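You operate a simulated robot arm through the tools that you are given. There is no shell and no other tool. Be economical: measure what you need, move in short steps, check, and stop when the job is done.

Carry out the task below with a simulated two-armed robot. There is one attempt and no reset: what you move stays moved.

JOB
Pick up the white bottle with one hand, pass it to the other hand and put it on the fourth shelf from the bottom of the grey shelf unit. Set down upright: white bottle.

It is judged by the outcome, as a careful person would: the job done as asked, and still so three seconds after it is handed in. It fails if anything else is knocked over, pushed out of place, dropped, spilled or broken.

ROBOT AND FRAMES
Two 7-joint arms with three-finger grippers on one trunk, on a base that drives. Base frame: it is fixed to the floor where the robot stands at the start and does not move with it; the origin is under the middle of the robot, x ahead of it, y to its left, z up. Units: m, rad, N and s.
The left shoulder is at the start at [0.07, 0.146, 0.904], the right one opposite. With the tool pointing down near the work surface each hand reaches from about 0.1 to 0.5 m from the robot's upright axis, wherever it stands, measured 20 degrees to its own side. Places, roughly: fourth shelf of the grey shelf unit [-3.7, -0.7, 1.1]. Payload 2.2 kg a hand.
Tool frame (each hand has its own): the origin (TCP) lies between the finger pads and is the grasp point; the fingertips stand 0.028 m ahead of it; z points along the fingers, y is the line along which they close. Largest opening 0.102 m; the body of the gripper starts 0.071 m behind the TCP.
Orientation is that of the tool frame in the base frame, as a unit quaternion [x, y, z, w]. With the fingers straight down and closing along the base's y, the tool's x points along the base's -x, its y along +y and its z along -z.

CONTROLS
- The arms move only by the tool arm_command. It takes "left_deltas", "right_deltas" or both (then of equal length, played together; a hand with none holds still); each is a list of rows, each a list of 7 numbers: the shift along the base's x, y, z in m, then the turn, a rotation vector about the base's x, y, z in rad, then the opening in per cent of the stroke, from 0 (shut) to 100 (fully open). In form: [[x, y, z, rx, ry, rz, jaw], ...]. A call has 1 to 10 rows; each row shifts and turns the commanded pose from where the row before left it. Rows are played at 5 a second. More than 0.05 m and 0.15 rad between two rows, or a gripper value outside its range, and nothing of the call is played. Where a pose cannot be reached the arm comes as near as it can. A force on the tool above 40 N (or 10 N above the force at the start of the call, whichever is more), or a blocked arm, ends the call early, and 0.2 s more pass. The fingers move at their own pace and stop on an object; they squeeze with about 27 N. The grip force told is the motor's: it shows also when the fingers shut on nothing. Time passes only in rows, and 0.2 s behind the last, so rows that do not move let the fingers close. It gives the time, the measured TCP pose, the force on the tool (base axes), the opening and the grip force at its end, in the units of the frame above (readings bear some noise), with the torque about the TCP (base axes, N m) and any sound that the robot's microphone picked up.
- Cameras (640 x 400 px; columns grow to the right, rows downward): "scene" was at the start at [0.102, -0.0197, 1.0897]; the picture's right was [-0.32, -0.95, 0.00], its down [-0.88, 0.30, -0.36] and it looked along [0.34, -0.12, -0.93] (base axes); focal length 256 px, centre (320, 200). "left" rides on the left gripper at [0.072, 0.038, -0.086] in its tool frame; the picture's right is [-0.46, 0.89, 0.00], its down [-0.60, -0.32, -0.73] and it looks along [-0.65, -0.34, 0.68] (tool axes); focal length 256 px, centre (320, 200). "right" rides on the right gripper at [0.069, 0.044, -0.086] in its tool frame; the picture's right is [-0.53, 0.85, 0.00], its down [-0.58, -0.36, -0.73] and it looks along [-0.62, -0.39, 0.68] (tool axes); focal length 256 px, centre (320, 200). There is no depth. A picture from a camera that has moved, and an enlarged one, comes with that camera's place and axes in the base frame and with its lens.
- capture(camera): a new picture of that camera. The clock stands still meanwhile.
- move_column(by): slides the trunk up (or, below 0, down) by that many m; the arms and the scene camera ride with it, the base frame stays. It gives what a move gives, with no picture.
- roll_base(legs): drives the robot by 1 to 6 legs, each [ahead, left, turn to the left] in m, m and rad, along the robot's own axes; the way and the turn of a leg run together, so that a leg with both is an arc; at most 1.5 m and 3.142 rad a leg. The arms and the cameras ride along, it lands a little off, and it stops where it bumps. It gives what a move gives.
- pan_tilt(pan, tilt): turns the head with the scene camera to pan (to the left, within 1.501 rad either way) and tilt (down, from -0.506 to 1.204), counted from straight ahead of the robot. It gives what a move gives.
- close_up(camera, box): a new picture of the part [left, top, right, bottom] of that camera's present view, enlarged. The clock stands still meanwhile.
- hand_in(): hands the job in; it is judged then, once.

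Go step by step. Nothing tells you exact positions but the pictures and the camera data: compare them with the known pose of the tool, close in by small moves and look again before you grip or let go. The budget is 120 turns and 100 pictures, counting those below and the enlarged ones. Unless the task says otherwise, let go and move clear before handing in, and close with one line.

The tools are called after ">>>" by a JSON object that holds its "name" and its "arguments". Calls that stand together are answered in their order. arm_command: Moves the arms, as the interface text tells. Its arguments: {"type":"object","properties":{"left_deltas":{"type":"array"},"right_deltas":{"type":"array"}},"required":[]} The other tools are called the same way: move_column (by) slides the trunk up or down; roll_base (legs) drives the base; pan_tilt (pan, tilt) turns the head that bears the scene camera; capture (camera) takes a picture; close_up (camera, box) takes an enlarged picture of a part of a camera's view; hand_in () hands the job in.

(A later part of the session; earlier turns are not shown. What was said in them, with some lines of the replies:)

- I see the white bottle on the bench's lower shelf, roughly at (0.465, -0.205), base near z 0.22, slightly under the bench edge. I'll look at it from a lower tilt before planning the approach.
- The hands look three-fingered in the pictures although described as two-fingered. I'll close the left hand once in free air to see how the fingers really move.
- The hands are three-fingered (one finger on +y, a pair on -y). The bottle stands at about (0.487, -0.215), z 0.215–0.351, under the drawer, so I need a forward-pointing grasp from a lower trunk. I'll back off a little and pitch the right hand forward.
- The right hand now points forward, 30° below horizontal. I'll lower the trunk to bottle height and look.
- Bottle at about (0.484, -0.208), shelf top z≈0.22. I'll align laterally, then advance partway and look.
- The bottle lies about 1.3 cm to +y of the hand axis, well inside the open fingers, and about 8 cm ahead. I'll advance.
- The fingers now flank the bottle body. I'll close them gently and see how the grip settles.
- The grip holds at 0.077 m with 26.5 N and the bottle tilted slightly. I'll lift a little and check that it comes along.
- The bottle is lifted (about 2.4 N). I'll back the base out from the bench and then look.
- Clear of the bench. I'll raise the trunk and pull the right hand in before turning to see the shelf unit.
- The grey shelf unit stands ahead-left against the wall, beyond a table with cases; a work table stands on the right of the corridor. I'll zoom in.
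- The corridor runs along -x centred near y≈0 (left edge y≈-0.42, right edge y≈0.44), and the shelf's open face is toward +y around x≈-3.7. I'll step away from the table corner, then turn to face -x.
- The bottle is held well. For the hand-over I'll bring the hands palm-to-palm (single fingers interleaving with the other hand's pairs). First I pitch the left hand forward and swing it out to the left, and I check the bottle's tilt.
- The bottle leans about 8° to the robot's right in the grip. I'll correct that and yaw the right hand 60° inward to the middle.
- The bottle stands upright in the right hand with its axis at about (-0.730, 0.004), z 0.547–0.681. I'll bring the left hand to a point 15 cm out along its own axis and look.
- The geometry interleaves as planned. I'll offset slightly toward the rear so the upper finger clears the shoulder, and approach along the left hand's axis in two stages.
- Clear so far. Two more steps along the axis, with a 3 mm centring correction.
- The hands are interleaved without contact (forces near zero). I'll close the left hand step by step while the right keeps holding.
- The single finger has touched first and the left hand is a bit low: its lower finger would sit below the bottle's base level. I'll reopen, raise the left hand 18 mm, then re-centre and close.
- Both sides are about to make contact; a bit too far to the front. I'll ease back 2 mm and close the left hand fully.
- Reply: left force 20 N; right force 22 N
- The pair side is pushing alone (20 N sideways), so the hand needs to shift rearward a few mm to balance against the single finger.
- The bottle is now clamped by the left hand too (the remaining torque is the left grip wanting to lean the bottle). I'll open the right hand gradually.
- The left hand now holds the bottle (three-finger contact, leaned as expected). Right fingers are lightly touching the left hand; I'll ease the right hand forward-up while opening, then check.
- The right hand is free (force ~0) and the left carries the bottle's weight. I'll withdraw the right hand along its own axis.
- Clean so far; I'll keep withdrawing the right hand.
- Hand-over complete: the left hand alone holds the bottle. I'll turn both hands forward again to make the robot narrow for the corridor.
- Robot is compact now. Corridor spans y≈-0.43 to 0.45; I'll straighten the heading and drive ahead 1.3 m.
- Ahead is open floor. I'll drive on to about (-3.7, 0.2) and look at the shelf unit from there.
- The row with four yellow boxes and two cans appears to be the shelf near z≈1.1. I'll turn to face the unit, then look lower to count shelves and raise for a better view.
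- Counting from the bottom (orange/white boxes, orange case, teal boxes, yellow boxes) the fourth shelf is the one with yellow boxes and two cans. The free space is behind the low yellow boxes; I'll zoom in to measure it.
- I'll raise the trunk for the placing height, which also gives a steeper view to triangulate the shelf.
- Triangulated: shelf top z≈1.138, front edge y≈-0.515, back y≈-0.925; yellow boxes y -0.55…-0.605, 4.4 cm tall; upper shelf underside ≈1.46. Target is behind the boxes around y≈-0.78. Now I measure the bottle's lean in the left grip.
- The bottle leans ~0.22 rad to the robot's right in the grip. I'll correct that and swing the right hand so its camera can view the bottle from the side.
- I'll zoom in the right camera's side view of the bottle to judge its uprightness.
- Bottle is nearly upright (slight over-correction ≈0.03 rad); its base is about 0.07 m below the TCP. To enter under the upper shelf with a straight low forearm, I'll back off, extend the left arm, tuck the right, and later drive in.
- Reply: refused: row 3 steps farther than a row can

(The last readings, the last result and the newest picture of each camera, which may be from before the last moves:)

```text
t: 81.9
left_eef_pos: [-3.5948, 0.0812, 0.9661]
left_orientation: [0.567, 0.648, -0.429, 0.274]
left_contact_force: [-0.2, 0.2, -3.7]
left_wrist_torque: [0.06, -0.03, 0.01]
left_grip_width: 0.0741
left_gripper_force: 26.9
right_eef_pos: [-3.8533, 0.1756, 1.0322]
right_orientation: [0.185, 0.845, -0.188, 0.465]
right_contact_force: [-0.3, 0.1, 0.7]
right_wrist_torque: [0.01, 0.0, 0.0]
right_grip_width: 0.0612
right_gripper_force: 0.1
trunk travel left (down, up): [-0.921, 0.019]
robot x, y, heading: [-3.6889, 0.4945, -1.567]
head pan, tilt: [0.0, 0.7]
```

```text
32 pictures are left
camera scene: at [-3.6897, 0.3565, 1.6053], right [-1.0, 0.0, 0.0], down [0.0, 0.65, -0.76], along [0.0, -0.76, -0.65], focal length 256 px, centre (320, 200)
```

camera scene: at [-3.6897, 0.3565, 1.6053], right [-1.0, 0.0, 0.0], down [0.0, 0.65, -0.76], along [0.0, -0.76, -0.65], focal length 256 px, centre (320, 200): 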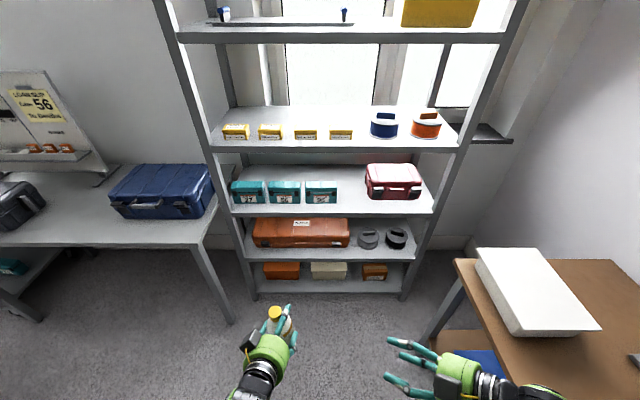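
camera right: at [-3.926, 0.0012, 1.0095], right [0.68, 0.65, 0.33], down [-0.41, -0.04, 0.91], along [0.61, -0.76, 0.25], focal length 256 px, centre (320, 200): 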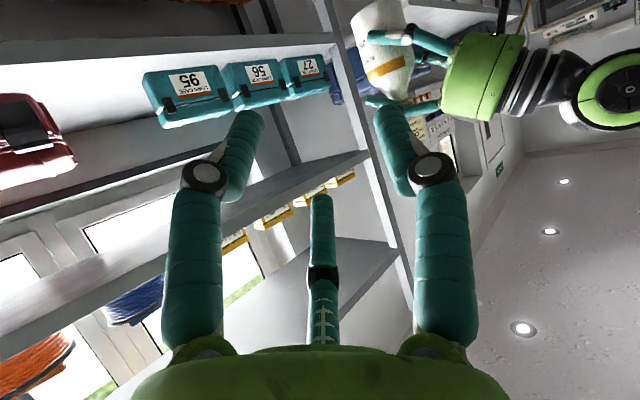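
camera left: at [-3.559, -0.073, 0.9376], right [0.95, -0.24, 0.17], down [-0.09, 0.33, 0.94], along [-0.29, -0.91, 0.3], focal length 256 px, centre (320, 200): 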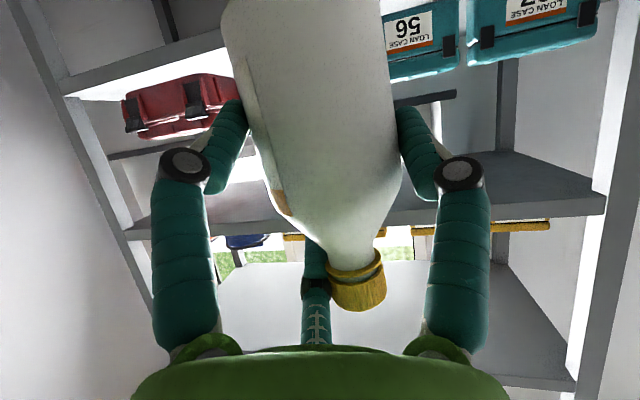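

Step limit exceeded; I'll redo with smaller rows.

>>> {"name": "arm_command", "arguments": {"left_deltas": [[0, -0.04, 0, 0, -0.03, 0, 0], [0, -0.04, 0.025, 0, 0, 0, 0], [0, -0.04, 0.025, 0, 0, 0, 0], [0, -0.04, 0.025, 0, 0, 0, 0], [0, -0.04, 0.025, 0, 0, 0, 0], [0, -0.03, 0.03, 0, 0, 0, 0], [0, 0, 0.035, 0, 0, 0, 0], [0, 0, 0.035, 0, 0, 0, 0]], "right_deltas": [[0, 0.015, 0, 0, 0, 0, 60], [0, 0.015, 0, 0, 0, 0, 60], [0, 0.015, 0, 0, 0, 0, 60], [0, 0.015, 0, 0, 0, 0, 60], [0, 0.015, 0, 0, 0, 0, 60], [0, 0.0, 0, 0, 0, 0, 60], [0, 0, 0, 0, 0, 0, 60], [0, 0, 0, 0, 0, 0, 60]]}}

>>> {"name": "move_column", "arguments": {"by": -0.1}}

>>> {"name": "arm_command", "arguments": {"left_deltas": [[0, 0, 0.04, 0, 0, 0, 0], [0, 0, 0.04, 0, 0, 0, 0], [0, 0, 0.04, 0, 0, 0, 0], [0, 0, 0.04, 0, 0, 0, 0], [0, 0, 0.04, 0, 0, 0, 0]]}}

>>> {"name": "capture", "arguments": {"camera": "scene"}}

>>> {"name": "capture", "arguments": {"camera": "right"}}

```text
t: 83.7
left_eef_pos: [-3.5928, -0.1474, 1.1679]
left_orientation: [0.574, 0.643, -0.42, 0.283]
left_contact_force: [-0.2, 0.5, -3.2]
left_wrist_torque: [0.02, 0.04, -0.01]
left_grip_width: 0.0741
left_gripper_force: 27.0
right_eef_pos: [-3.8517, 0.2519, 1.032]
right_orientation: [0.186, 0.845, -0.19, 0.465]
right_contact_force: [-0.5, -0.4, -0.2]
right_wrist_torque: [0.01, 0.0, 0.0]
right_grip_width: 0.0611
right_gripper_force: 0.1
trunk travel left (down, up): [-0.921, 0.019]
robot x, y, heading: [-3.6913, 0.4947, -1.567]
head pan, tilt: [0.0, 0.7]
```

```text
t: 85.0
left_eef_pos: [-3.5933, -0.1482, 1.0666]
left_orientation: [0.574, 0.643, -0.421, 0.284]
left_contact_force: [-0.9, -0.2, -2.4]
left_wrist_torque: [0.03, 0.0, 0.01]
left_grip_width: 0.0738
left_gripper_force: 26.6
right_eef_pos: [-3.8526, 0.2516, 0.9306]
right_orientation: [0.186, 0.845, -0.19, 0.464]
right_contact_force: [-0.5, 0.3, -0.1]
right_wrist_torque: [-0.01, -0.02, 0.03]
right_grip_width: 0.0611
right_gripper_force: 0.0
trunk travel left (down, up): [-0.821, 0.119]
robot x, y, heading: [-3.6881, 0.4982, -1.569]
head pan, tilt: [0.0, 0.7]
```

```text
t: 86.2
left_eef_pos: [-3.5939, -0.147, 1.268]
left_orientation: [0.573, 0.644, -0.42, 0.284]
left_contact_force: [0.1, 0.1, -2.3]
left_wrist_torque: [-0.01, 0.02, 0.0]
left_grip_width: 0.0739
left_gripper_force: 26.8
right_eef_pos: [-3.8523, 0.2516, 0.931]
right_orientation: [0.186, 0.845, -0.19, 0.465]
right_contact_force: [0.6, 0.3, 0.5]
right_wrist_torque: [-0.02, 0.02, 0.0]
right_grip_width: 0.061
right_gripper_force: 0.0
trunk travel left (down, up): [-0.821, 0.119]
robot x, y, heading: [-3.6879, 0.4991, -1.567]
head pan, tilt: [0.0, 0.7]
```

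```text
31 pictures are left
camera scene: at [-3.6899, 0.3594, 1.5056], right [-1.0, 0.0, 0.0], down [0.0, 0.64, -0.76], along [0.0, -0.76, -0.64], focal length 256 px, centre (320, 200)
```

scene: 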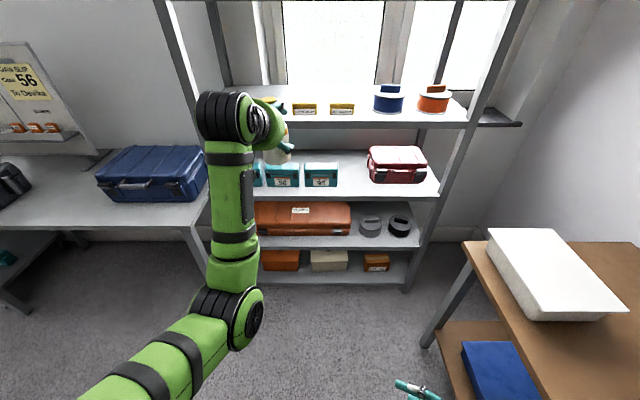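

```text
30 pictures are left
camera right: at [-3.9268, 0.3417, 0.9086], right [0.68, 0.65, 0.33], down [-0.41, -0.03, 0.91], along [0.6, -0.76, 0.25], focal length 256 px, centre (320, 200)
```

right: 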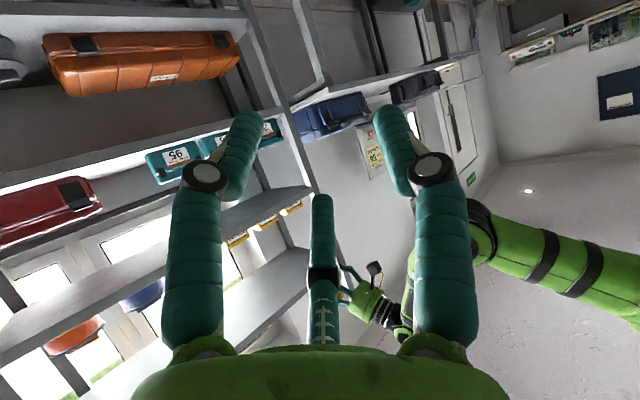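

The forearm currently rises steeply and would hit the shelf edge when entering. I'll raise the trunk fully and stretch the arm further forward so the forearm runs flatter.

>>> {"name": "move_column", "arguments": {"by": 0.117}}

>>> {"name": "arm_command", "arguments": {"left_deltas": [[0, -0.03, -0.02, 0, 0, 0, 0], [0, -0.03, -0.02, 0, 0, 0, 0], [0, -0.03, -0.02, 0, 0, 0, 0], [0, -0.03, -0.02, 0, 0, 0, 0], [0, -0.03, -0.02, 0, 0, 0, 0], [0, -0.03, -0.02, 0, 0, 0, 0], [0, -0.02, 0, 0, 0, 0, 0]]}}

>>> {"name": "capture", "arguments": {"camera": "scene"}}

>>> {"name": "capture", "arguments": {"camera": "right"}}

```text
t: 87.7
left_eef_pos: [-3.5922, -0.1478, 1.3829]
left_orientation: [0.574, 0.642, -0.421, 0.283]
left_contact_force: [-0.1, 0.2, -3.9]
left_wrist_torque: [-0.02, -0.01, 0.01]
left_grip_width: 0.0739
left_gripper_force: 26.6
right_eef_pos: [-3.8519, 0.2511, 1.0497]
right_orientation: [0.186, 0.845, -0.189, 0.465]
right_contact_force: [-1.0, 0.0, -0.1]
right_wrist_torque: [0.0, 0.0, -0.03]
right_grip_width: 0.0609
right_gripper_force: 0.1
trunk travel left (down, up): [-0.938, 0.002]
robot x, y, heading: [-3.6912, 0.4965, -1.566]
head pan, tilt: [0.0, 0.7]
```

```text
t: 89.3
left_eef_pos: [-3.5878, -0.3338, 1.2648]
left_orientation: [0.574, 0.642, -0.422, 0.283]
left_contact_force: [-0.7, -0.4, -2.8]
left_wrist_torque: [-0.01, -0.03, -0.04]
left_grip_width: 0.0739
left_gripper_force: 26.8
left hand out of reach, approached as far as the arm can: row 7
right_eef_pos: [-3.8528, 0.2514, 1.0489]
right_orientation: [0.185, 0.845, -0.189, 0.464]
right_contact_force: [0.5, -0.5, -0.2]
right_wrist_torque: [0.0, 0.01, 0.02]
right_grip_width: 0.0612
right_gripper_force: 0.0
trunk travel left (down, up): [-0.938, 0.002]
robot x, y, heading: [-3.6913, 0.4973, -1.565]
head pan, tilt: [0.0, 0.7]
```

```text
29 pictures are left
camera scene: at [-3.6896, 0.3594, 1.6226], right [-1.0, 0.0, 0.0], down [0.0, 0.64, -0.76], along [0.0, -0.76, -0.64], focal length 256 px, centre (320, 200)
```

scene: 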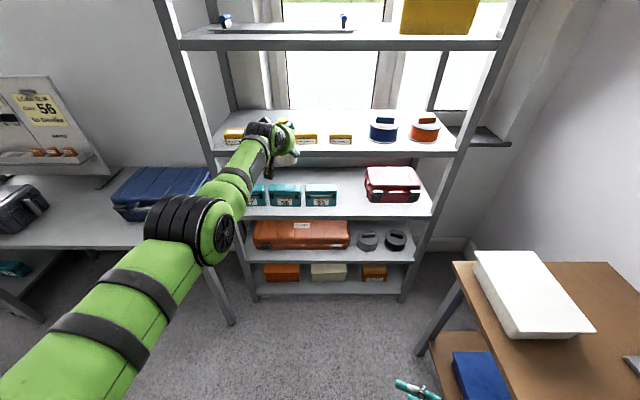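

```text
28 pictures are left
camera right: at [-3.9267, 0.3416, 1.0257], right [0.68, 0.65, 0.33], down [-0.41, -0.03, 0.91], along [0.6, -0.76, 0.25], focal length 256 px, centre (320, 200)
```

right: 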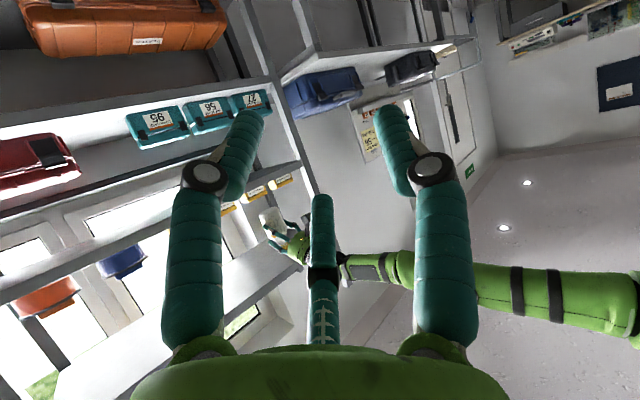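

The forearm now runs nearly level. I'll lift 2 cm for box clearance and drive in 0.2 m, then check.

>>> {"name": "arm_command", "arguments": {"left_deltas": [[0, 0.02, 0.012, 0, 0, 0, 0], [0, 0.01, 0.012, 0, 0, 0, 0]]}}

>>> {"name": "roll_base", "arguments": {"legs": [[0.2, 0, 0]]}}

>>> {"name": "close_up", "arguments": {"camera": "scene", "box": [180, 60, 420, 210]}}

>>> {"name": "capture", "arguments": {"camera": "right"}}

```text
t: 89.9
left_eef_pos: [-3.587, -0.3012, 1.2887]
left_orientation: [0.574, 0.643, -0.421, 0.283]
left_contact_force: [0.8, 0.8, -2.9]
left_wrist_torque: [0.02, 0.01, 0.02]
left_grip_width: 0.074
left_gripper_force: 27.2
right_eef_pos: [-3.8527, 0.2525, 1.0488]
right_orientation: [0.185, 0.845, -0.19, 0.465]
right_contact_force: [0.7, -0.8, 0.2]
right_wrist_torque: [-0.01, -0.01, 0.02]
right_grip_width: 0.0612
right_gripper_force: 0.0
trunk travel left (down, up): [-0.938, 0.002]
robot x, y, heading: [-3.6867, 0.4936, -1.564]
head pan, tilt: [0.0, 0.7]
```

```text
t: 91.5
left_eef_pos: [-3.5871, -0.5024, 1.291]
left_orientation: [0.573, 0.644, -0.421, 0.284]
left_contact_force: [-0.6, 0.3, -3.0]
left_wrist_torque: [0.0, 0.02, 0.01]
left_grip_width: 0.074
left_gripper_force: 26.6
right_eef_pos: [-3.8515, 0.0522, 1.0499]
right_orientation: [0.184, 0.845, -0.19, 0.465]
right_contact_force: [1.1, 0.4, 0.5]
right_wrist_torque: [-0.05, 0.07, -0.03]
right_grip_width: 0.0613
right_gripper_force: 0.2
trunk travel left (down, up): [-0.938, 0.002]
robot x, y, heading: [-3.6889, 0.2987, -1.568]
head pan, tilt: [0.0, 0.7]
```

```text
2.67 times, centred on (300, 135) of scene
camera zoom: at [-3.6886, 0.1624, 1.6231], right [-1.0, -0.01, 0.0], down [0.0, 0.64, -0.77], along [0.0, -0.77, -0.64], focal length 683 px, centre (373, 373)
```

zoom: 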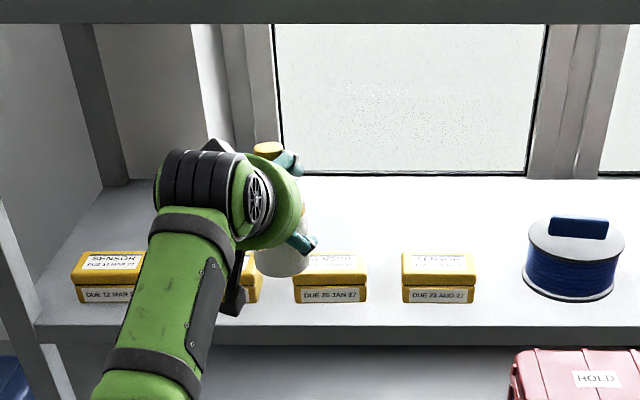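

```text
26 pictures are left
camera right: at [-3.9255, 0.1426, 1.0262], right [0.68, 0.65, 0.33], down [-0.41, -0.03, 0.91], along [0.61, -0.76, 0.25], focal length 256 px, centre (320, 200)
```

right: 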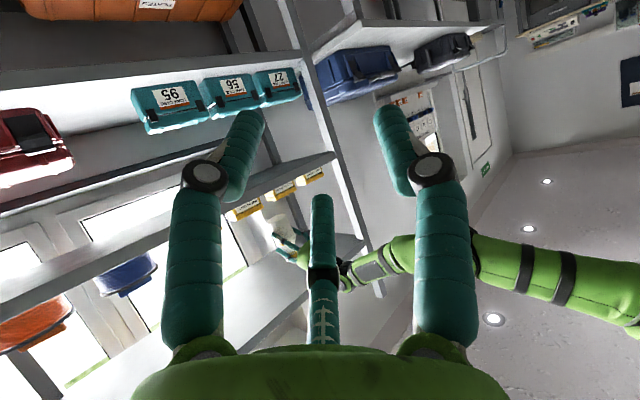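

Clearances: bottle base ~4 cm above the boxes, wrist top ~4 cm below the upper shelf. I'll lower 1.5 cm to balance and drive on in two steps.

>>> {"name": "arm_command", "arguments": {"left_deltas": [[0, 0, -0.014, 0, 0, 0, 0]]}}

>>> {"name": "roll_base", "arguments": {"legs": [[0.13, 0, 0]]}}

>>> {"name": "capture", "arguments": {"camera": "scene"}}

>>> {"name": "capture", "arguments": {"camera": "left"}}

>>> {"name": "close_up", "arguments": {"camera": "right", "box": [220, 120, 400, 320]}}

```text
t: 91.9
left_eef_pos: [-3.5855, -0.5059, 1.2739]
left_orientation: [0.573, 0.644, -0.42, 0.284]
left_contact_force: [-0.9, 0.2, -2.2]
left_wrist_torque: [-0.01, 0.01, -0.01]
left_grip_width: 0.0741
left_gripper_force: 27.2
right_eef_pos: [-3.8512, 0.0479, 1.0474]
right_orientation: [0.186, 0.845, -0.189, 0.464]
right_contact_force: [0.4, 0.4, -0.8]
right_wrist_torque: [-0.01, -0.01, -0.05]
right_grip_width: 0.0611
right_gripper_force: 0.1
trunk travel left (down, up): [-0.938, 0.002]
robot x, y, heading: [-3.6887, 0.2915, -1.562]
head pan, tilt: [0.0, 0.7]
```

```text
t: 93.2
left_eef_pos: [-3.5846, -0.6328, 1.2766]
left_orientation: [0.572, 0.644, -0.421, 0.285]
left_contact_force: [1.0, 0.4, -1.7]
left_wrist_torque: [-0.03, 0.05, 0.02]
left_grip_width: 0.0739
left_gripper_force: 26.7
right_eef_pos: [-3.8505, -0.0778, 1.0491]
right_orientation: [0.184, 0.845, -0.19, 0.465]
right_contact_force: [0.1, -0.3, 0.3]
right_wrist_torque: [0.0, -0.02, -0.03]
right_grip_width: 0.0611
right_gripper_force: 0.1
trunk travel left (down, up): [-0.938, 0.002]
robot x, y, heading: [-3.6859, 0.1653, -1.57]
head pan, tilt: [0.0, 0.7]
```

```text
25 pictures are left
camera scene: at [-3.6875, 0.0312, 1.623], right [-1.0, -0.01, 0.0], down [0.0, 0.64, -0.77], along [0.01, -0.77, -0.64], focal length 256 px, centre (320, 200)
```

scene: 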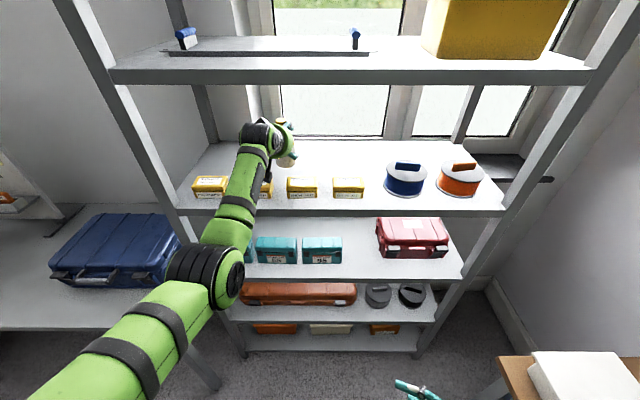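

```text
24 pictures are left
camera left: at [-3.5496, -0.5218, 1.2495], right [0.95, -0.24, 0.2], down [-0.12, 0.34, 0.93], along [-0.29, -0.91, 0.29], focal length 256 px, centre (320, 200)
```

left: 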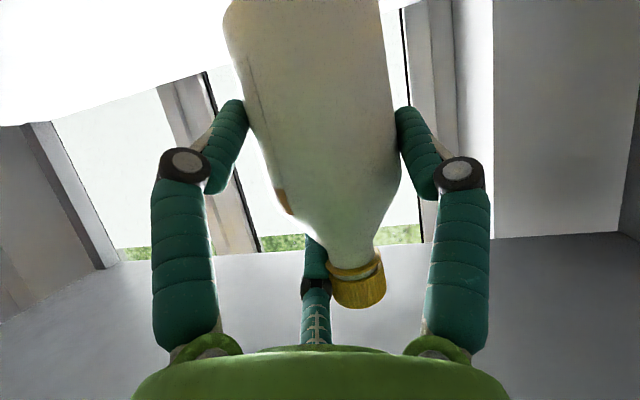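

```text
2.00 times, centred on (310, 220) of right
camera zoom: at [-3.9243, 0.0117, 1.026], right [0.68, 0.66, 0.33], down [-0.41, -0.03, 0.91], along [0.61, -0.75, 0.25], focal length 512 px, centre (340, 160)
```

zoom: 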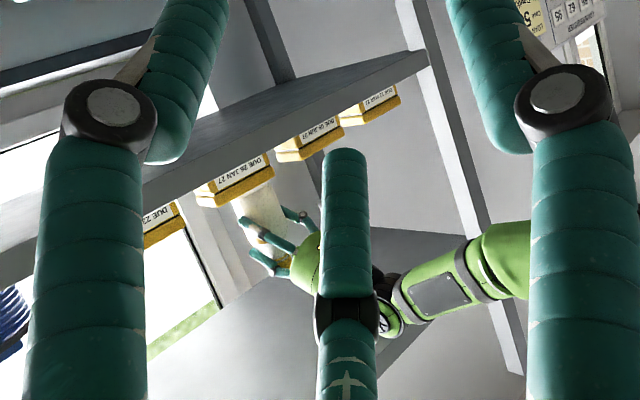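

Path is clear. I'll drive the remaining 0.13 m and check.

>>> {"name": "roll_base", "arguments": {"legs": [[0.135, 0, 0]]}}

>>> {"name": "capture", "arguments": {"camera": "scene"}}

>>> {"name": "close_up", "arguments": {"camera": "scene", "box": [160, 60, 400, 260]}}

>>> {"name": "capture", "arguments": {"camera": "right"}}

```text
t: 94.5
left_eef_pos: [-3.5841, -0.7653, 1.2771]
left_orientation: [0.573, 0.642, -0.422, 0.285]
left_contact_force: [-0.2, 0.4, -2.4]
left_wrist_torque: [0.0, 0.05, 0.02]
left_grip_width: 0.0741
left_gripper_force: 26.9
right_eef_pos: [-3.8491, -0.2108, 1.0485]
right_orientation: [0.185, 0.845, -0.189, 0.465]
right_contact_force: [-0.8, -0.3, 0.4]
right_wrist_torque: [-0.03, -0.01, -0.01]
right_grip_width: 0.061
right_gripper_force: 0.0
trunk travel left (down, up): [-0.938, 0.002]
robot x, y, heading: [-3.6853, 0.0313, -1.568]
head pan, tilt: [0.0, 0.7]
```

```text
22 pictures are left
camera scene: at [-3.687, -0.1024, 1.623], right [-1.0, 0.0, 0.0], down [0.0, 0.64, -0.77], along [0.0, -0.77, -0.64], focal length 256 px, centre (320, 200)
```

scene: 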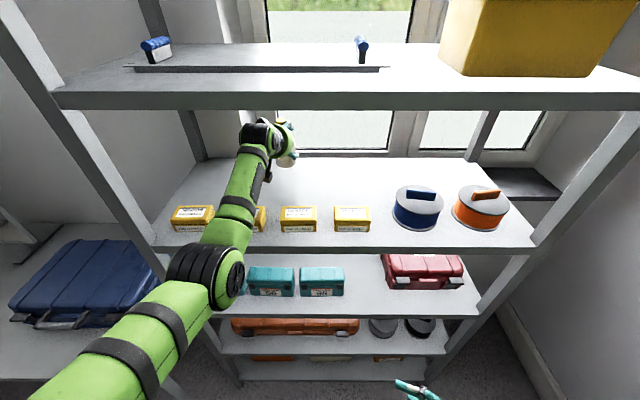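

```text
2.00 times, centred on (280, 160) of scene
camera zoom: at [-3.687, -0.1024, 1.623], right [-1.0, 0.0, 0.0], down [0.0, 0.64, -0.77], along [0.0, -0.77, -0.64], focal length 512 px, centre (400, 280)
```

zoom: 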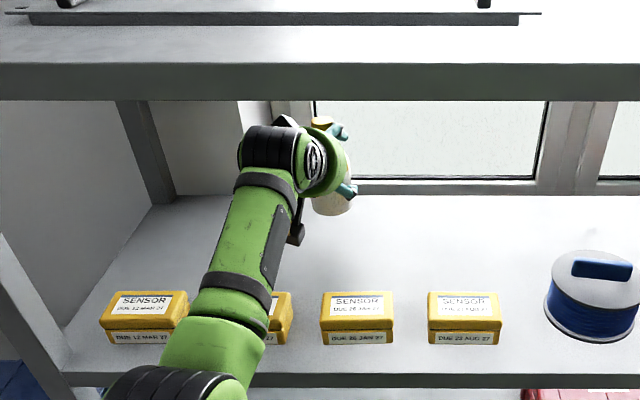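

```text
20 pictures are left
camera right: at [-3.9238, -0.1213, 1.026], right [0.68, 0.65, 0.33], down [-0.41, -0.03, 0.91], along [0.61, -0.76, 0.25], focal length 256 px, centre (320, 200)
```

right: 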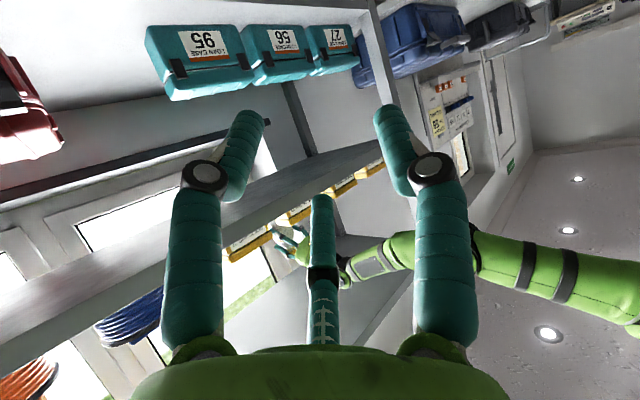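

In position over free shelf behind the boxes. I'll lower 5 cm and look.

>>> {"name": "arm_command", "arguments": {"left_deltas": [[0, -0.003, -0.015, 0, 0, 0, 0], [0, -0.003, -0.015, 0, 0, 0, 0], [0, 0, -0.012, 0, 0, 0, 0], [0, 0, -0.008, 0, 0, 0, 0]]}}

>>> {"name": "close_up", "arguments": {"camera": "right", "box": [220, 180, 380, 300]}}

>>> {"name": "close_up", "arguments": {"camera": "scene", "box": [200, 100, 360, 240]}}

>>> {"name": "capture", "arguments": {"camera": "left"}}

```text
t: 95.5
left_eef_pos: [-3.5842, -0.7755, 1.2231]
left_orientation: [0.573, 0.644, -0.42, 0.283]
left_contact_force: [0.4, 0.6, -2.3]
left_wrist_torque: [-0.02, 0.01, 0.01]
left_grip_width: 0.074
left_gripper_force: 27.1
right_eef_pos: [-3.8496, -0.2151, 1.0485]
right_orientation: [0.185, 0.845, -0.189, 0.465]
right_contact_force: [-1.2, -0.7, 0.7]
right_wrist_torque: [0.01, -0.03, 0.01]
right_grip_width: 0.061
right_gripper_force: 0.0
trunk travel left (down, up): [-0.938, 0.002]
robot x, y, heading: [-3.6879, 0.0312, -1.564]
head pan, tilt: [0.0, 0.7]
```

```text
3.33 times, centred on (300, 240) of right
camera zoom: at [-3.9237, -0.1244, 1.0255], right [0.68, 0.65, 0.33], down [-0.41, -0.03, 0.91], along [0.61, -0.76, 0.25], focal length 853 px, centre (387, 67)
```

zoom: 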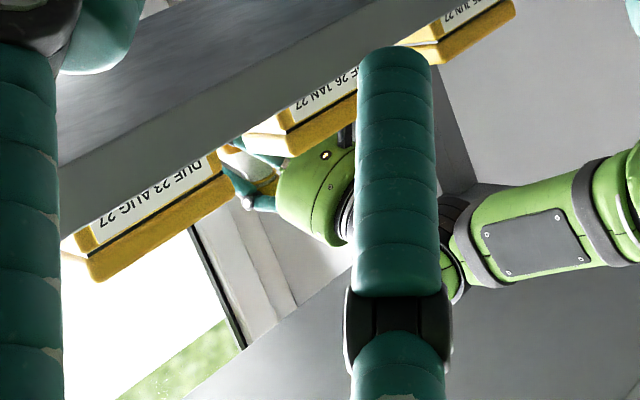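

```text
2.86 times, centred on (280, 170) of scene
camera zoom: at [-3.6868, -0.1074, 1.6225], right [-1.0, 0.0, 0.0], down [0.0, 0.64, -0.76], along [0.0, -0.76, -0.64], focal length 732 px, centre (434, 286)
```

zoom: 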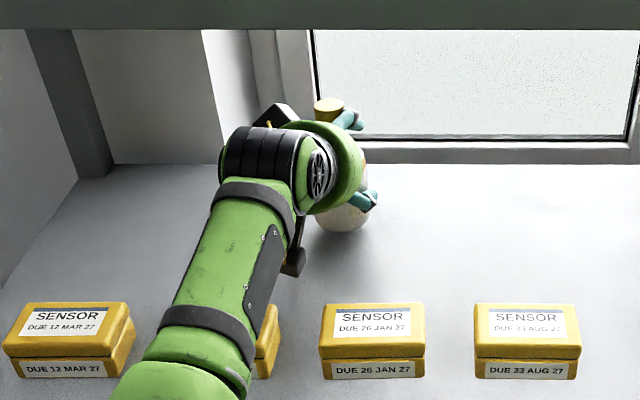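

```text
17 pictures are left
camera left: at [-3.5503, -0.6655, 1.1959], right [0.95, -0.24, 0.2], down [-0.11, 0.33, 0.94], along [-0.29, -0.91, 0.29], focal length 256 px, centre (320, 200)
```

left: 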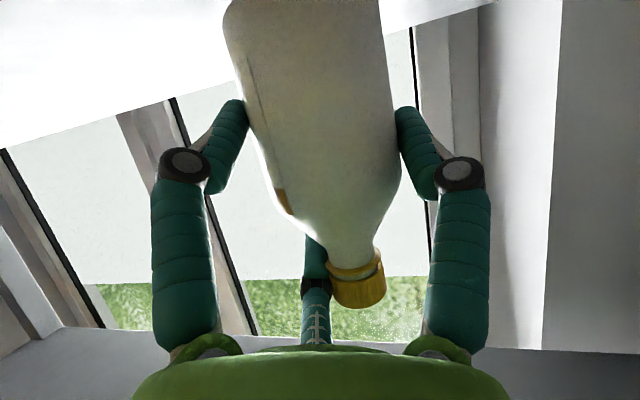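

The bottle is about 1.5 cm above the shelf. I'll lower in small steps watching the force.

>>> {"name": "arm_command", "arguments": {"left_deltas": [[0, 0, -0.004, 0, 0, 0, 0], [0, 0, -0.004, 0, 0, 0, 0], [0, 0, 0, 0, 0, 0, 0]]}}

```text
t: 96.3
left_eef_pos: [-3.5832, -0.7739, 1.2172]
left_orientation: [0.573, 0.643, -0.421, 0.284]
left_contact_force: [-0.7, 0.7, -2.6]
left_wrist_torque: [0.03, 0.02, 0.0]
left_grip_width: 0.074
left_gripper_force: 27.2
right_eef_pos: [-3.8497, -0.2127, 1.0485]
right_orientation: [0.187, 0.845, -0.19, 0.465]
right_contact_force: [0.6, 0.4, 0.1]
right_wrist_torque: [-0.02, 0.01, 0.01]
right_grip_width: 0.0612
right_gripper_force: 0.1
trunk travel left (down, up): [-0.938, 0.002]
robot x, y, heading: [-3.688, 0.032, -1.564]
head pan, tilt: [0.0, 0.7]
```

No contact yet; continuing down.

>>> {"name": "arm_command", "arguments": {"left_deltas": [[0, 0, -0.003, 0, 0, 0, 0], [0, 0, -0.003, 0, 0, 0, 0], [0, 0, 0, 0, 0, 0, 0]]}}

```text
t: 97.1
left_eef_pos: [-3.5846, -0.7748, 1.2125]
left_orientation: [0.573, 0.643, -0.421, 0.285]
left_contact_force: [0.6, 0.3, 1.7]
left_wrist_torque: [-0.08, -0.12, 0.0]
left_grip_width: 0.0739
left_gripper_force: 27.0
right_eef_pos: [-3.8493, -0.2137, 1.0481]
right_orientation: [0.187, 0.845, -0.19, 0.464]
right_contact_force: [0.0, -0.1, -1.1]
right_wrist_torque: [0.01, 0.03, 0.01]
right_grip_width: 0.061
right_gripper_force: 0.1
trunk travel left (down, up): [-0.938, 0.002]
robot x, y, heading: [-3.6856, 0.031, -1.567]
head pan, tilt: [0.0, 0.7]
```

The bottle's base touched (4 N) at its left-far edge, indicating a small residual lean to the left. I'll rotate back slightly and settle another millimetre.

>>> {"name": "arm_command", "arguments": {"left_deltas": [[0, 0, 0, -0.015, -0.025, 0, 0], [0, 0, -0.0015, 0, 0, 0, 0], [0, 0, 0, 0, 0, 0, 0]]}}

>>> {"name": "close_up", "arguments": {"camera": "scene", "box": [240, 110, 340, 200]}}

```text
t: 97.9
left_eef_pos: [-3.5854, -0.7732, 1.2117]
left_orientation: [0.576, 0.634, -0.421, 0.298]
left_contact_force: [-2.7, 0.7, 7.8]
left_wrist_torque: [0.18, 0.18, 0.03]
left_grip_width: 0.074
left_gripper_force: 26.4
right_eef_pos: [-3.8508, -0.2116, 1.0478]
right_orientation: [0.186, 0.845, -0.189, 0.465]
right_contact_force: [-0.3, -0.1, 0.9]
right_wrist_torque: [0.02, -0.03, 0.0]
right_grip_width: 0.061
right_gripper_force: 0.1
trunk travel left (down, up): [-0.938, 0.002]
robot x, y, heading: [-3.6861, 0.0322, -1.562]
head pan, tilt: [0.0, 0.7]
```

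```text
4.44 times, centred on (290, 155) of scene
camera zoom: at [-3.6884, -0.1039, 1.6229], right [-1.0, 0.0, 0.0], down [0.0, 0.64, -0.77], along [0.0, -0.77, -0.64], focal length 1138 px, centre (453, 400)
```

zoom: 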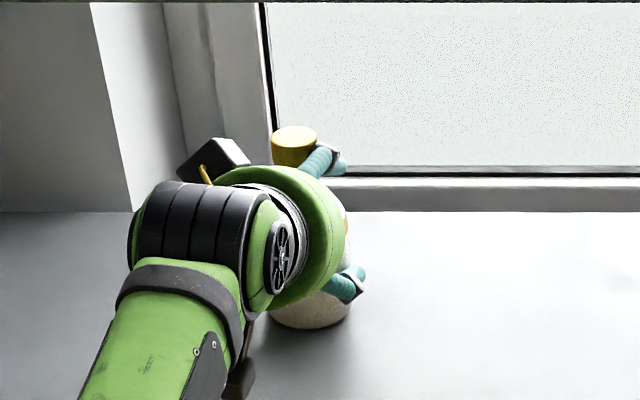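

Contact has shifted to the opposite edge, so the flat position is about halfway. I'll rotate half back, then open a little to release.

>>> {"name": "arm_command", "arguments": {"left_deltas": [[0, 0, 0, 0.006, 0.01, 0, 0], [0, 0, 0, 0, 0, 0, 74], [0, 0, 0, 0, 0, 0, 79], [0, 0, 0, 0, 0, 0, 79]]}}

>>> {"name": "capture", "arguments": {"camera": "left"}}

```text
t: 98.9
left_eef_pos: [-3.5839, -0.7748, 1.2082]
left_orientation: [0.576, 0.639, -0.419, 0.291]
left_contact_force: [-0.4, 0.0, 0.8]
left_wrist_torque: [-0.01, -0.04, 0.0]
left_grip_width: 0.0805
left_gripper_force: 0.1
right_eef_pos: [-3.85, -0.2128, 1.05]
right_orientation: [0.186, 0.845, -0.189, 0.465]
right_contact_force: [-0.2, -0.1, 0.0]
right_wrist_torque: [-0.01, -0.02, -0.02]
right_grip_width: 0.0612
right_gripper_force: 0.0
trunk travel left (down, up): [-0.938, 0.002]
robot x, y, heading: [-3.6862, 0.0288, -1.57]
head pan, tilt: [0.0, 0.7]
```

```text
15 pictures are left
camera left: at [-3.5499, -0.6647, 1.1812], right [0.95, -0.24, 0.22], down [-0.13, 0.34, 0.93], along [-0.3, -0.91, 0.29], focal length 256 px, centre (320, 200)
```

left: 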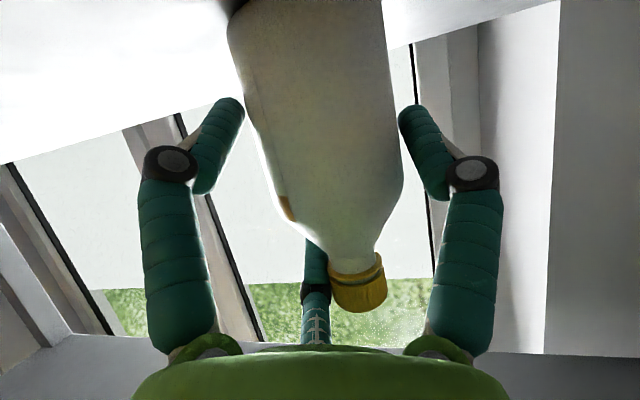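

The bottle stands free of load. I'll open further while raising slightly so the lower finger stays off the shelf.

>>> {"name": "arm_command", "arguments": {"left_deltas": [[0, 0, 0.004, 0, 0, 0, 84], [-0.001, 0, 0.005, 0, 0, 0, 90], [-0.001, 0, 0.005, 0, 0, 0, 96], [0, 0, 0.002, 0, 0, 0, 100], [0, 0, 0, 0, 0, 0, 100]]}}

>>> {"name": "capture", "arguments": {"camera": "left"}}

>>> {"name": "close_up", "arguments": {"camera": "scene", "box": [240, 110, 340, 200]}}

```text
t: 100.1
left_eef_pos: [-3.5878, -0.7747, 1.2258]
left_orientation: [0.575, 0.639, -0.419, 0.292]
left_contact_force: [0.0, -0.4, 0.1]
left_wrist_torque: [-0.02, -0.03, 0.02]
left_grip_width: 0.102
left_gripper_force: 0.1
right_eef_pos: [-3.8494, -0.2133, 1.0488]
right_orientation: [0.185, 0.845, -0.189, 0.465]
right_contact_force: [-0.3, 0.5, -0.2]
right_wrist_torque: [0.0, 0.03, 0.0]
right_grip_width: 0.0611
right_gripper_force: 0.0
trunk travel left (down, up): [-0.938, 0.002]
robot x, y, heading: [-3.6827, 0.0281, -1.561]
head pan, tilt: [0.0, 0.7]
```

```text
14 pictures are left
camera left: at [-3.5528, -0.6649, 1.1983], right [0.95, -0.24, 0.22], down [-0.13, 0.34, 0.93], along [-0.3, -0.91, 0.29], focal length 256 px, centre (320, 200)
```

left: 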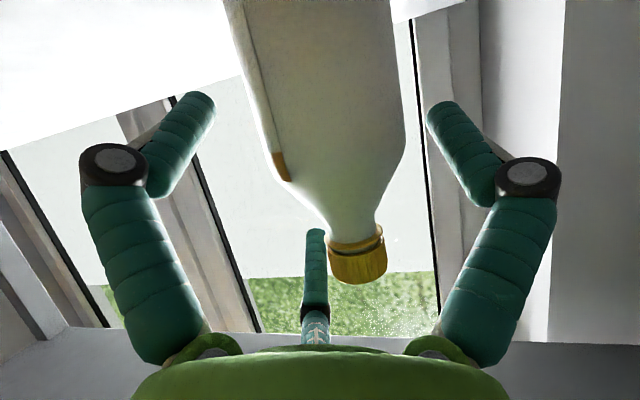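

```text
4.44 times, centred on (290, 155) of scene
camera zoom: at [-3.6871, -0.1061, 1.6226], right [-1.0, 0.0, 0.0], down [0.0, 0.64, -0.76], along [0.0, -0.76, -0.64], focal length 1138 px, centre (453, 400)
```

zoom: 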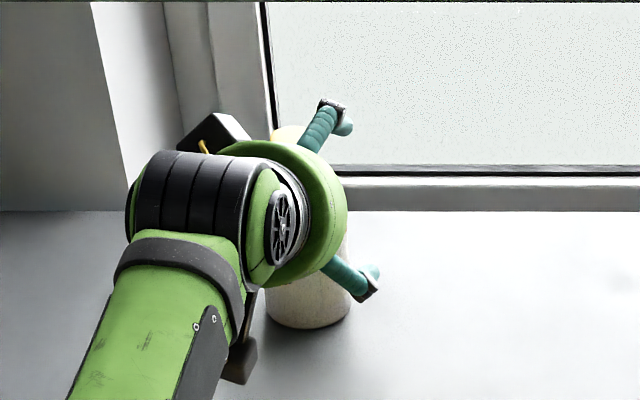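

The hand is fully open and clear around the bottle. I'll raise 2 cm and back out along the hand's axis.

>>> {"name": "arm_command", "arguments": {"left_deltas": [[0, 0, 0.01, 0, 0, 0, 100], [0, 0, 0.01, 0, 0, 0, 100], [0.003, 0.0245, 0.0125, 0, 0, 0, 100], [0.003, 0.0245, 0.0125, 0, 0, 0, 100], [0.003, 0.025, 0.005, 0, 0, 0, 100]]}}

>>> {"name": "close_up", "arguments": {"camera": "scene", "box": [200, 90, 360, 240]}}

>>> {"name": "capture", "arguments": {"camera": "left"}}

```text
t: 101.3
left_eef_pos: [-3.5783, -0.7003, 1.2768]
left_orientation: [0.575, 0.639, -0.42, 0.292]
left_contact_force: [-0.5, 0.3, 0.8]
left_wrist_torque: [0.01, -0.01, 0.0]
left_grip_width: 0.1019
left_gripper_force: 0.1
right_eef_pos: [-3.8504, -0.2125, 1.049]
right_orientation: [0.185, 0.845, -0.189, 0.465]
right_contact_force: [-0.1, 0.7, 0.9]
right_wrist_torque: [0.02, 0.0, 0.01]
right_grip_width: 0.0613
right_gripper_force: 0.1
trunk travel left (down, up): [-0.938, 0.002]
robot x, y, heading: [-3.6881, 0.029, -1.563]
head pan, tilt: [0.0, 0.7]
```

```text
2.67 times, centred on (280, 165) of scene
camera zoom: at [-3.687, -0.1053, 1.6227], right [-1.0, 0.0, 0.0], down [0.0, 0.64, -0.77], along [0.0, -0.77, -0.64], focal length 683 px, centre (427, 293)
```

zoom: 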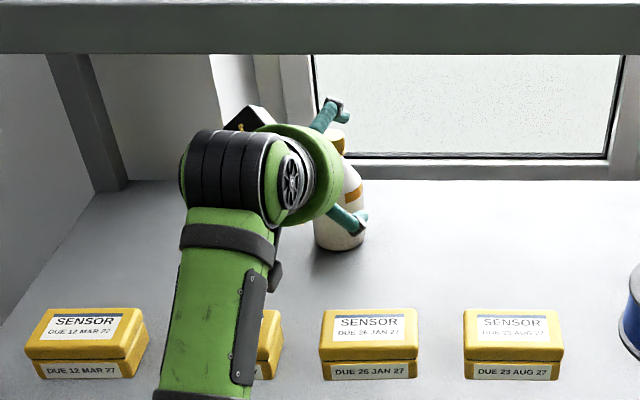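

```text
11 pictures are left
camera left: at [-3.5444, -0.5904, 1.2488], right [0.95, -0.24, 0.22], down [-0.13, 0.35, 0.93], along [-0.3, -0.91, 0.3], focal length 256 px, centre (320, 200)
```

left: 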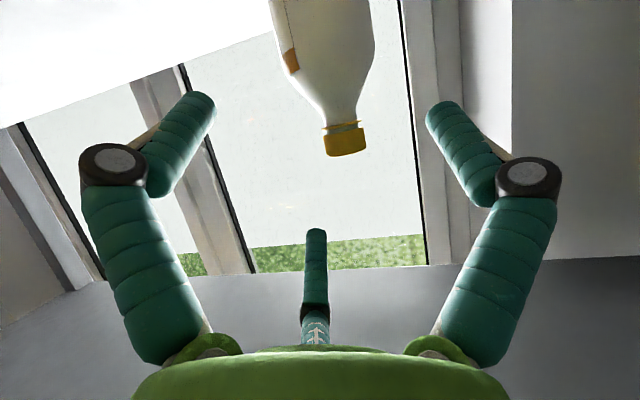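

The bottle stands upright and alone. I'll back 3 cm more, fold the fingers to clear the boxes, then reverse the base out.

>>> {"name": "arm_command", "arguments": {"left_deltas": [[0.002, 0.025, 0.003, 0, 0, 0, 100], [0, 0, 0, 0, 0, 0, 45], [0, 0, 0, 0, 0, 0, 45]]}}

>>> {"name": "roll_base", "arguments": {"legs": [[-0.35, 0, 0]]}}

>>> {"name": "capture", "arguments": {"camera": "scene"}}

>>> {"name": "close_up", "arguments": {"camera": "scene", "box": [190, 60, 450, 210]}}

```text
t: 102.1
left_eef_pos: [-3.5768, -0.6764, 1.2794]
left_orientation: [0.576, 0.639, -0.419, 0.291]
left_contact_force: [0.3, 0.3, -0.5]
left_wrist_torque: [0.01, 0.0, -0.02]
left_grip_width: 0.0459
left_gripper_force: 0.1
right_eef_pos: [-3.8492, -0.2146, 1.0486]
right_orientation: [0.185, 0.845, -0.188, 0.465]
right_contact_force: [0.5, 0.7, 0.9]
right_wrist_torque: [0.01, -0.02, 0.04]
right_grip_width: 0.0613
right_gripper_force: 0.0
trunk travel left (down, up): [-0.938, 0.002]
robot x, y, heading: [-3.6855, 0.0292, -1.567]
head pan, tilt: [0.0, 0.7]
```

```text
t: 104.4
left_eef_pos: [-3.5832, -0.3364, 1.2775]
left_orientation: [0.579, 0.637, -0.42, 0.288]
left_contact_force: [-0.1, -0.1, 0.5]
left_wrist_torque: [-0.01, -0.01, -0.01]
left_grip_width: 0.046
left_gripper_force: 0.0
right_eef_pos: [-3.8519, 0.1272, 1.0474]
right_orientation: [0.189, 0.844, -0.19, 0.464]
right_contact_force: [0.2, 0.7, -0.3]
right_wrist_torque: [0.03, -0.01, 0.0]
right_grip_width: 0.0612
right_gripper_force: 0.0
trunk travel left (down, up): [-0.938, 0.002]
robot x, y, heading: [-3.685, 0.3736, -1.578]
head pan, tilt: [0.0, 0.7]
```

```text
10 pictures are left
camera scene: at [-3.6884, 0.2324, 1.6223], right [-1.0, 0.0, 0.0], down [0.0, 0.65, -0.76], along [0.0, -0.76, -0.65], focal length 256 px, centre (320, 200)
```

scene: 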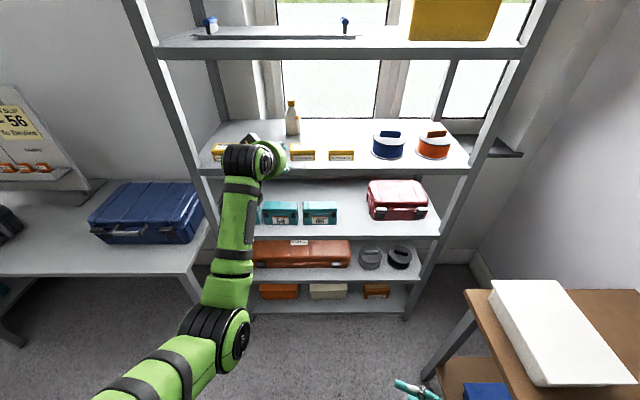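

```text
2.46 times, centred on (320, 135) of scene
camera zoom: at [-3.6884, 0.2324, 1.6223], right [-1.0, 0.0, 0.0], down [0.0, 0.65, -0.76], along [0.0, -0.76, -0.65], focal length 630 px, centre (320, 360)
```

zoom: 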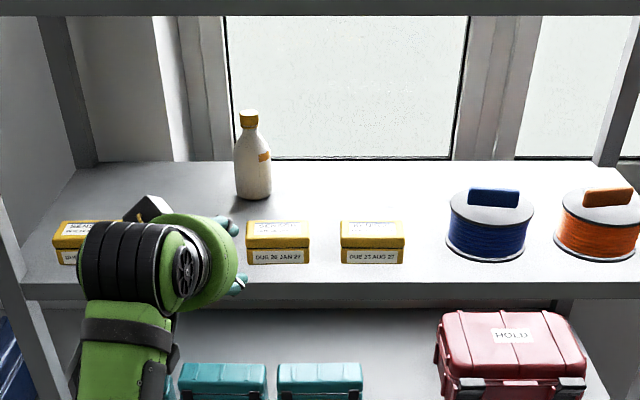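

The bottle stands upright on the fourth shelf and the visible items look undisturbed. I'll back off a little more for a last look at the box hidden behind the arm.

>>> {"name": "arm_command", "arguments": {"left_deltas": [[0, 0.03, -0.03, 0, 0, 0, 45], [0, 0.03, -0.03, 0, 0, 0, 45], [0, 0.03, -0.03, 0, 0, 0, 45], [0, 0.03, -0.03, 0, 0, 0, 45], [0, 0.03, -0.03, 0, 0, 0, 45], [0, 0.0, -0.04, 0, 0, 0, 45], [0, 0.0, -0.04, 0, 0, 0, 45]]}}

>>> {"name": "capture", "arguments": {"camera": "scene"}}

```text
t: 106.0
left_eef_pos: [-3.5827, -0.1854, 1.0484]
left_orientation: [0.578, 0.637, -0.42, 0.29]
left_contact_force: [-0.1, 0.6, 0.2]
left_wrist_torque: [-0.02, 0.0, -0.03]
left_grip_width: 0.046
left_gripper_force: 0.1
right_eef_pos: [-3.851, 0.1282, 1.0477]
right_orientation: [0.19, 0.844, -0.191, 0.464]
right_contact_force: [0.1, -0.6, 0.9]
right_wrist_torque: [0.03, 0.04, 0.03]
right_grip_width: 0.0612
right_gripper_force: 0.1
trunk travel left (down, up): [-0.938, 0.002]
robot x, y, heading: [-3.6866, 0.3703, -1.577]
head pan, tilt: [0.0, 0.7]
```

```text
8 pictures are left
camera scene: at [-3.6884, 0.2348, 1.6226], right [-1.0, 0.0, 0.0], down [0.0, 0.64, -0.76], along [0.0, -0.76, -0.64], focal length 256 px, centre (320, 200)
```

scene: 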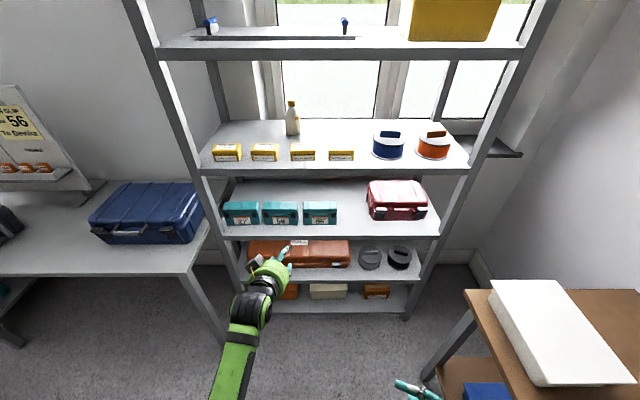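

All four boxes and both cans are in place, and the bottle stands upright behind them on the fourth shelf. Handing in.

>>> {"name": "hand_in", "arguments": {}}

```text
The job is handed in.
```

I picked the white bottle up with the right hand and passed it to the left. It now stands upright on the fourth shelf of the grey unit, behind the yellow boxes, and the last picture shows nothing else there disturbed.
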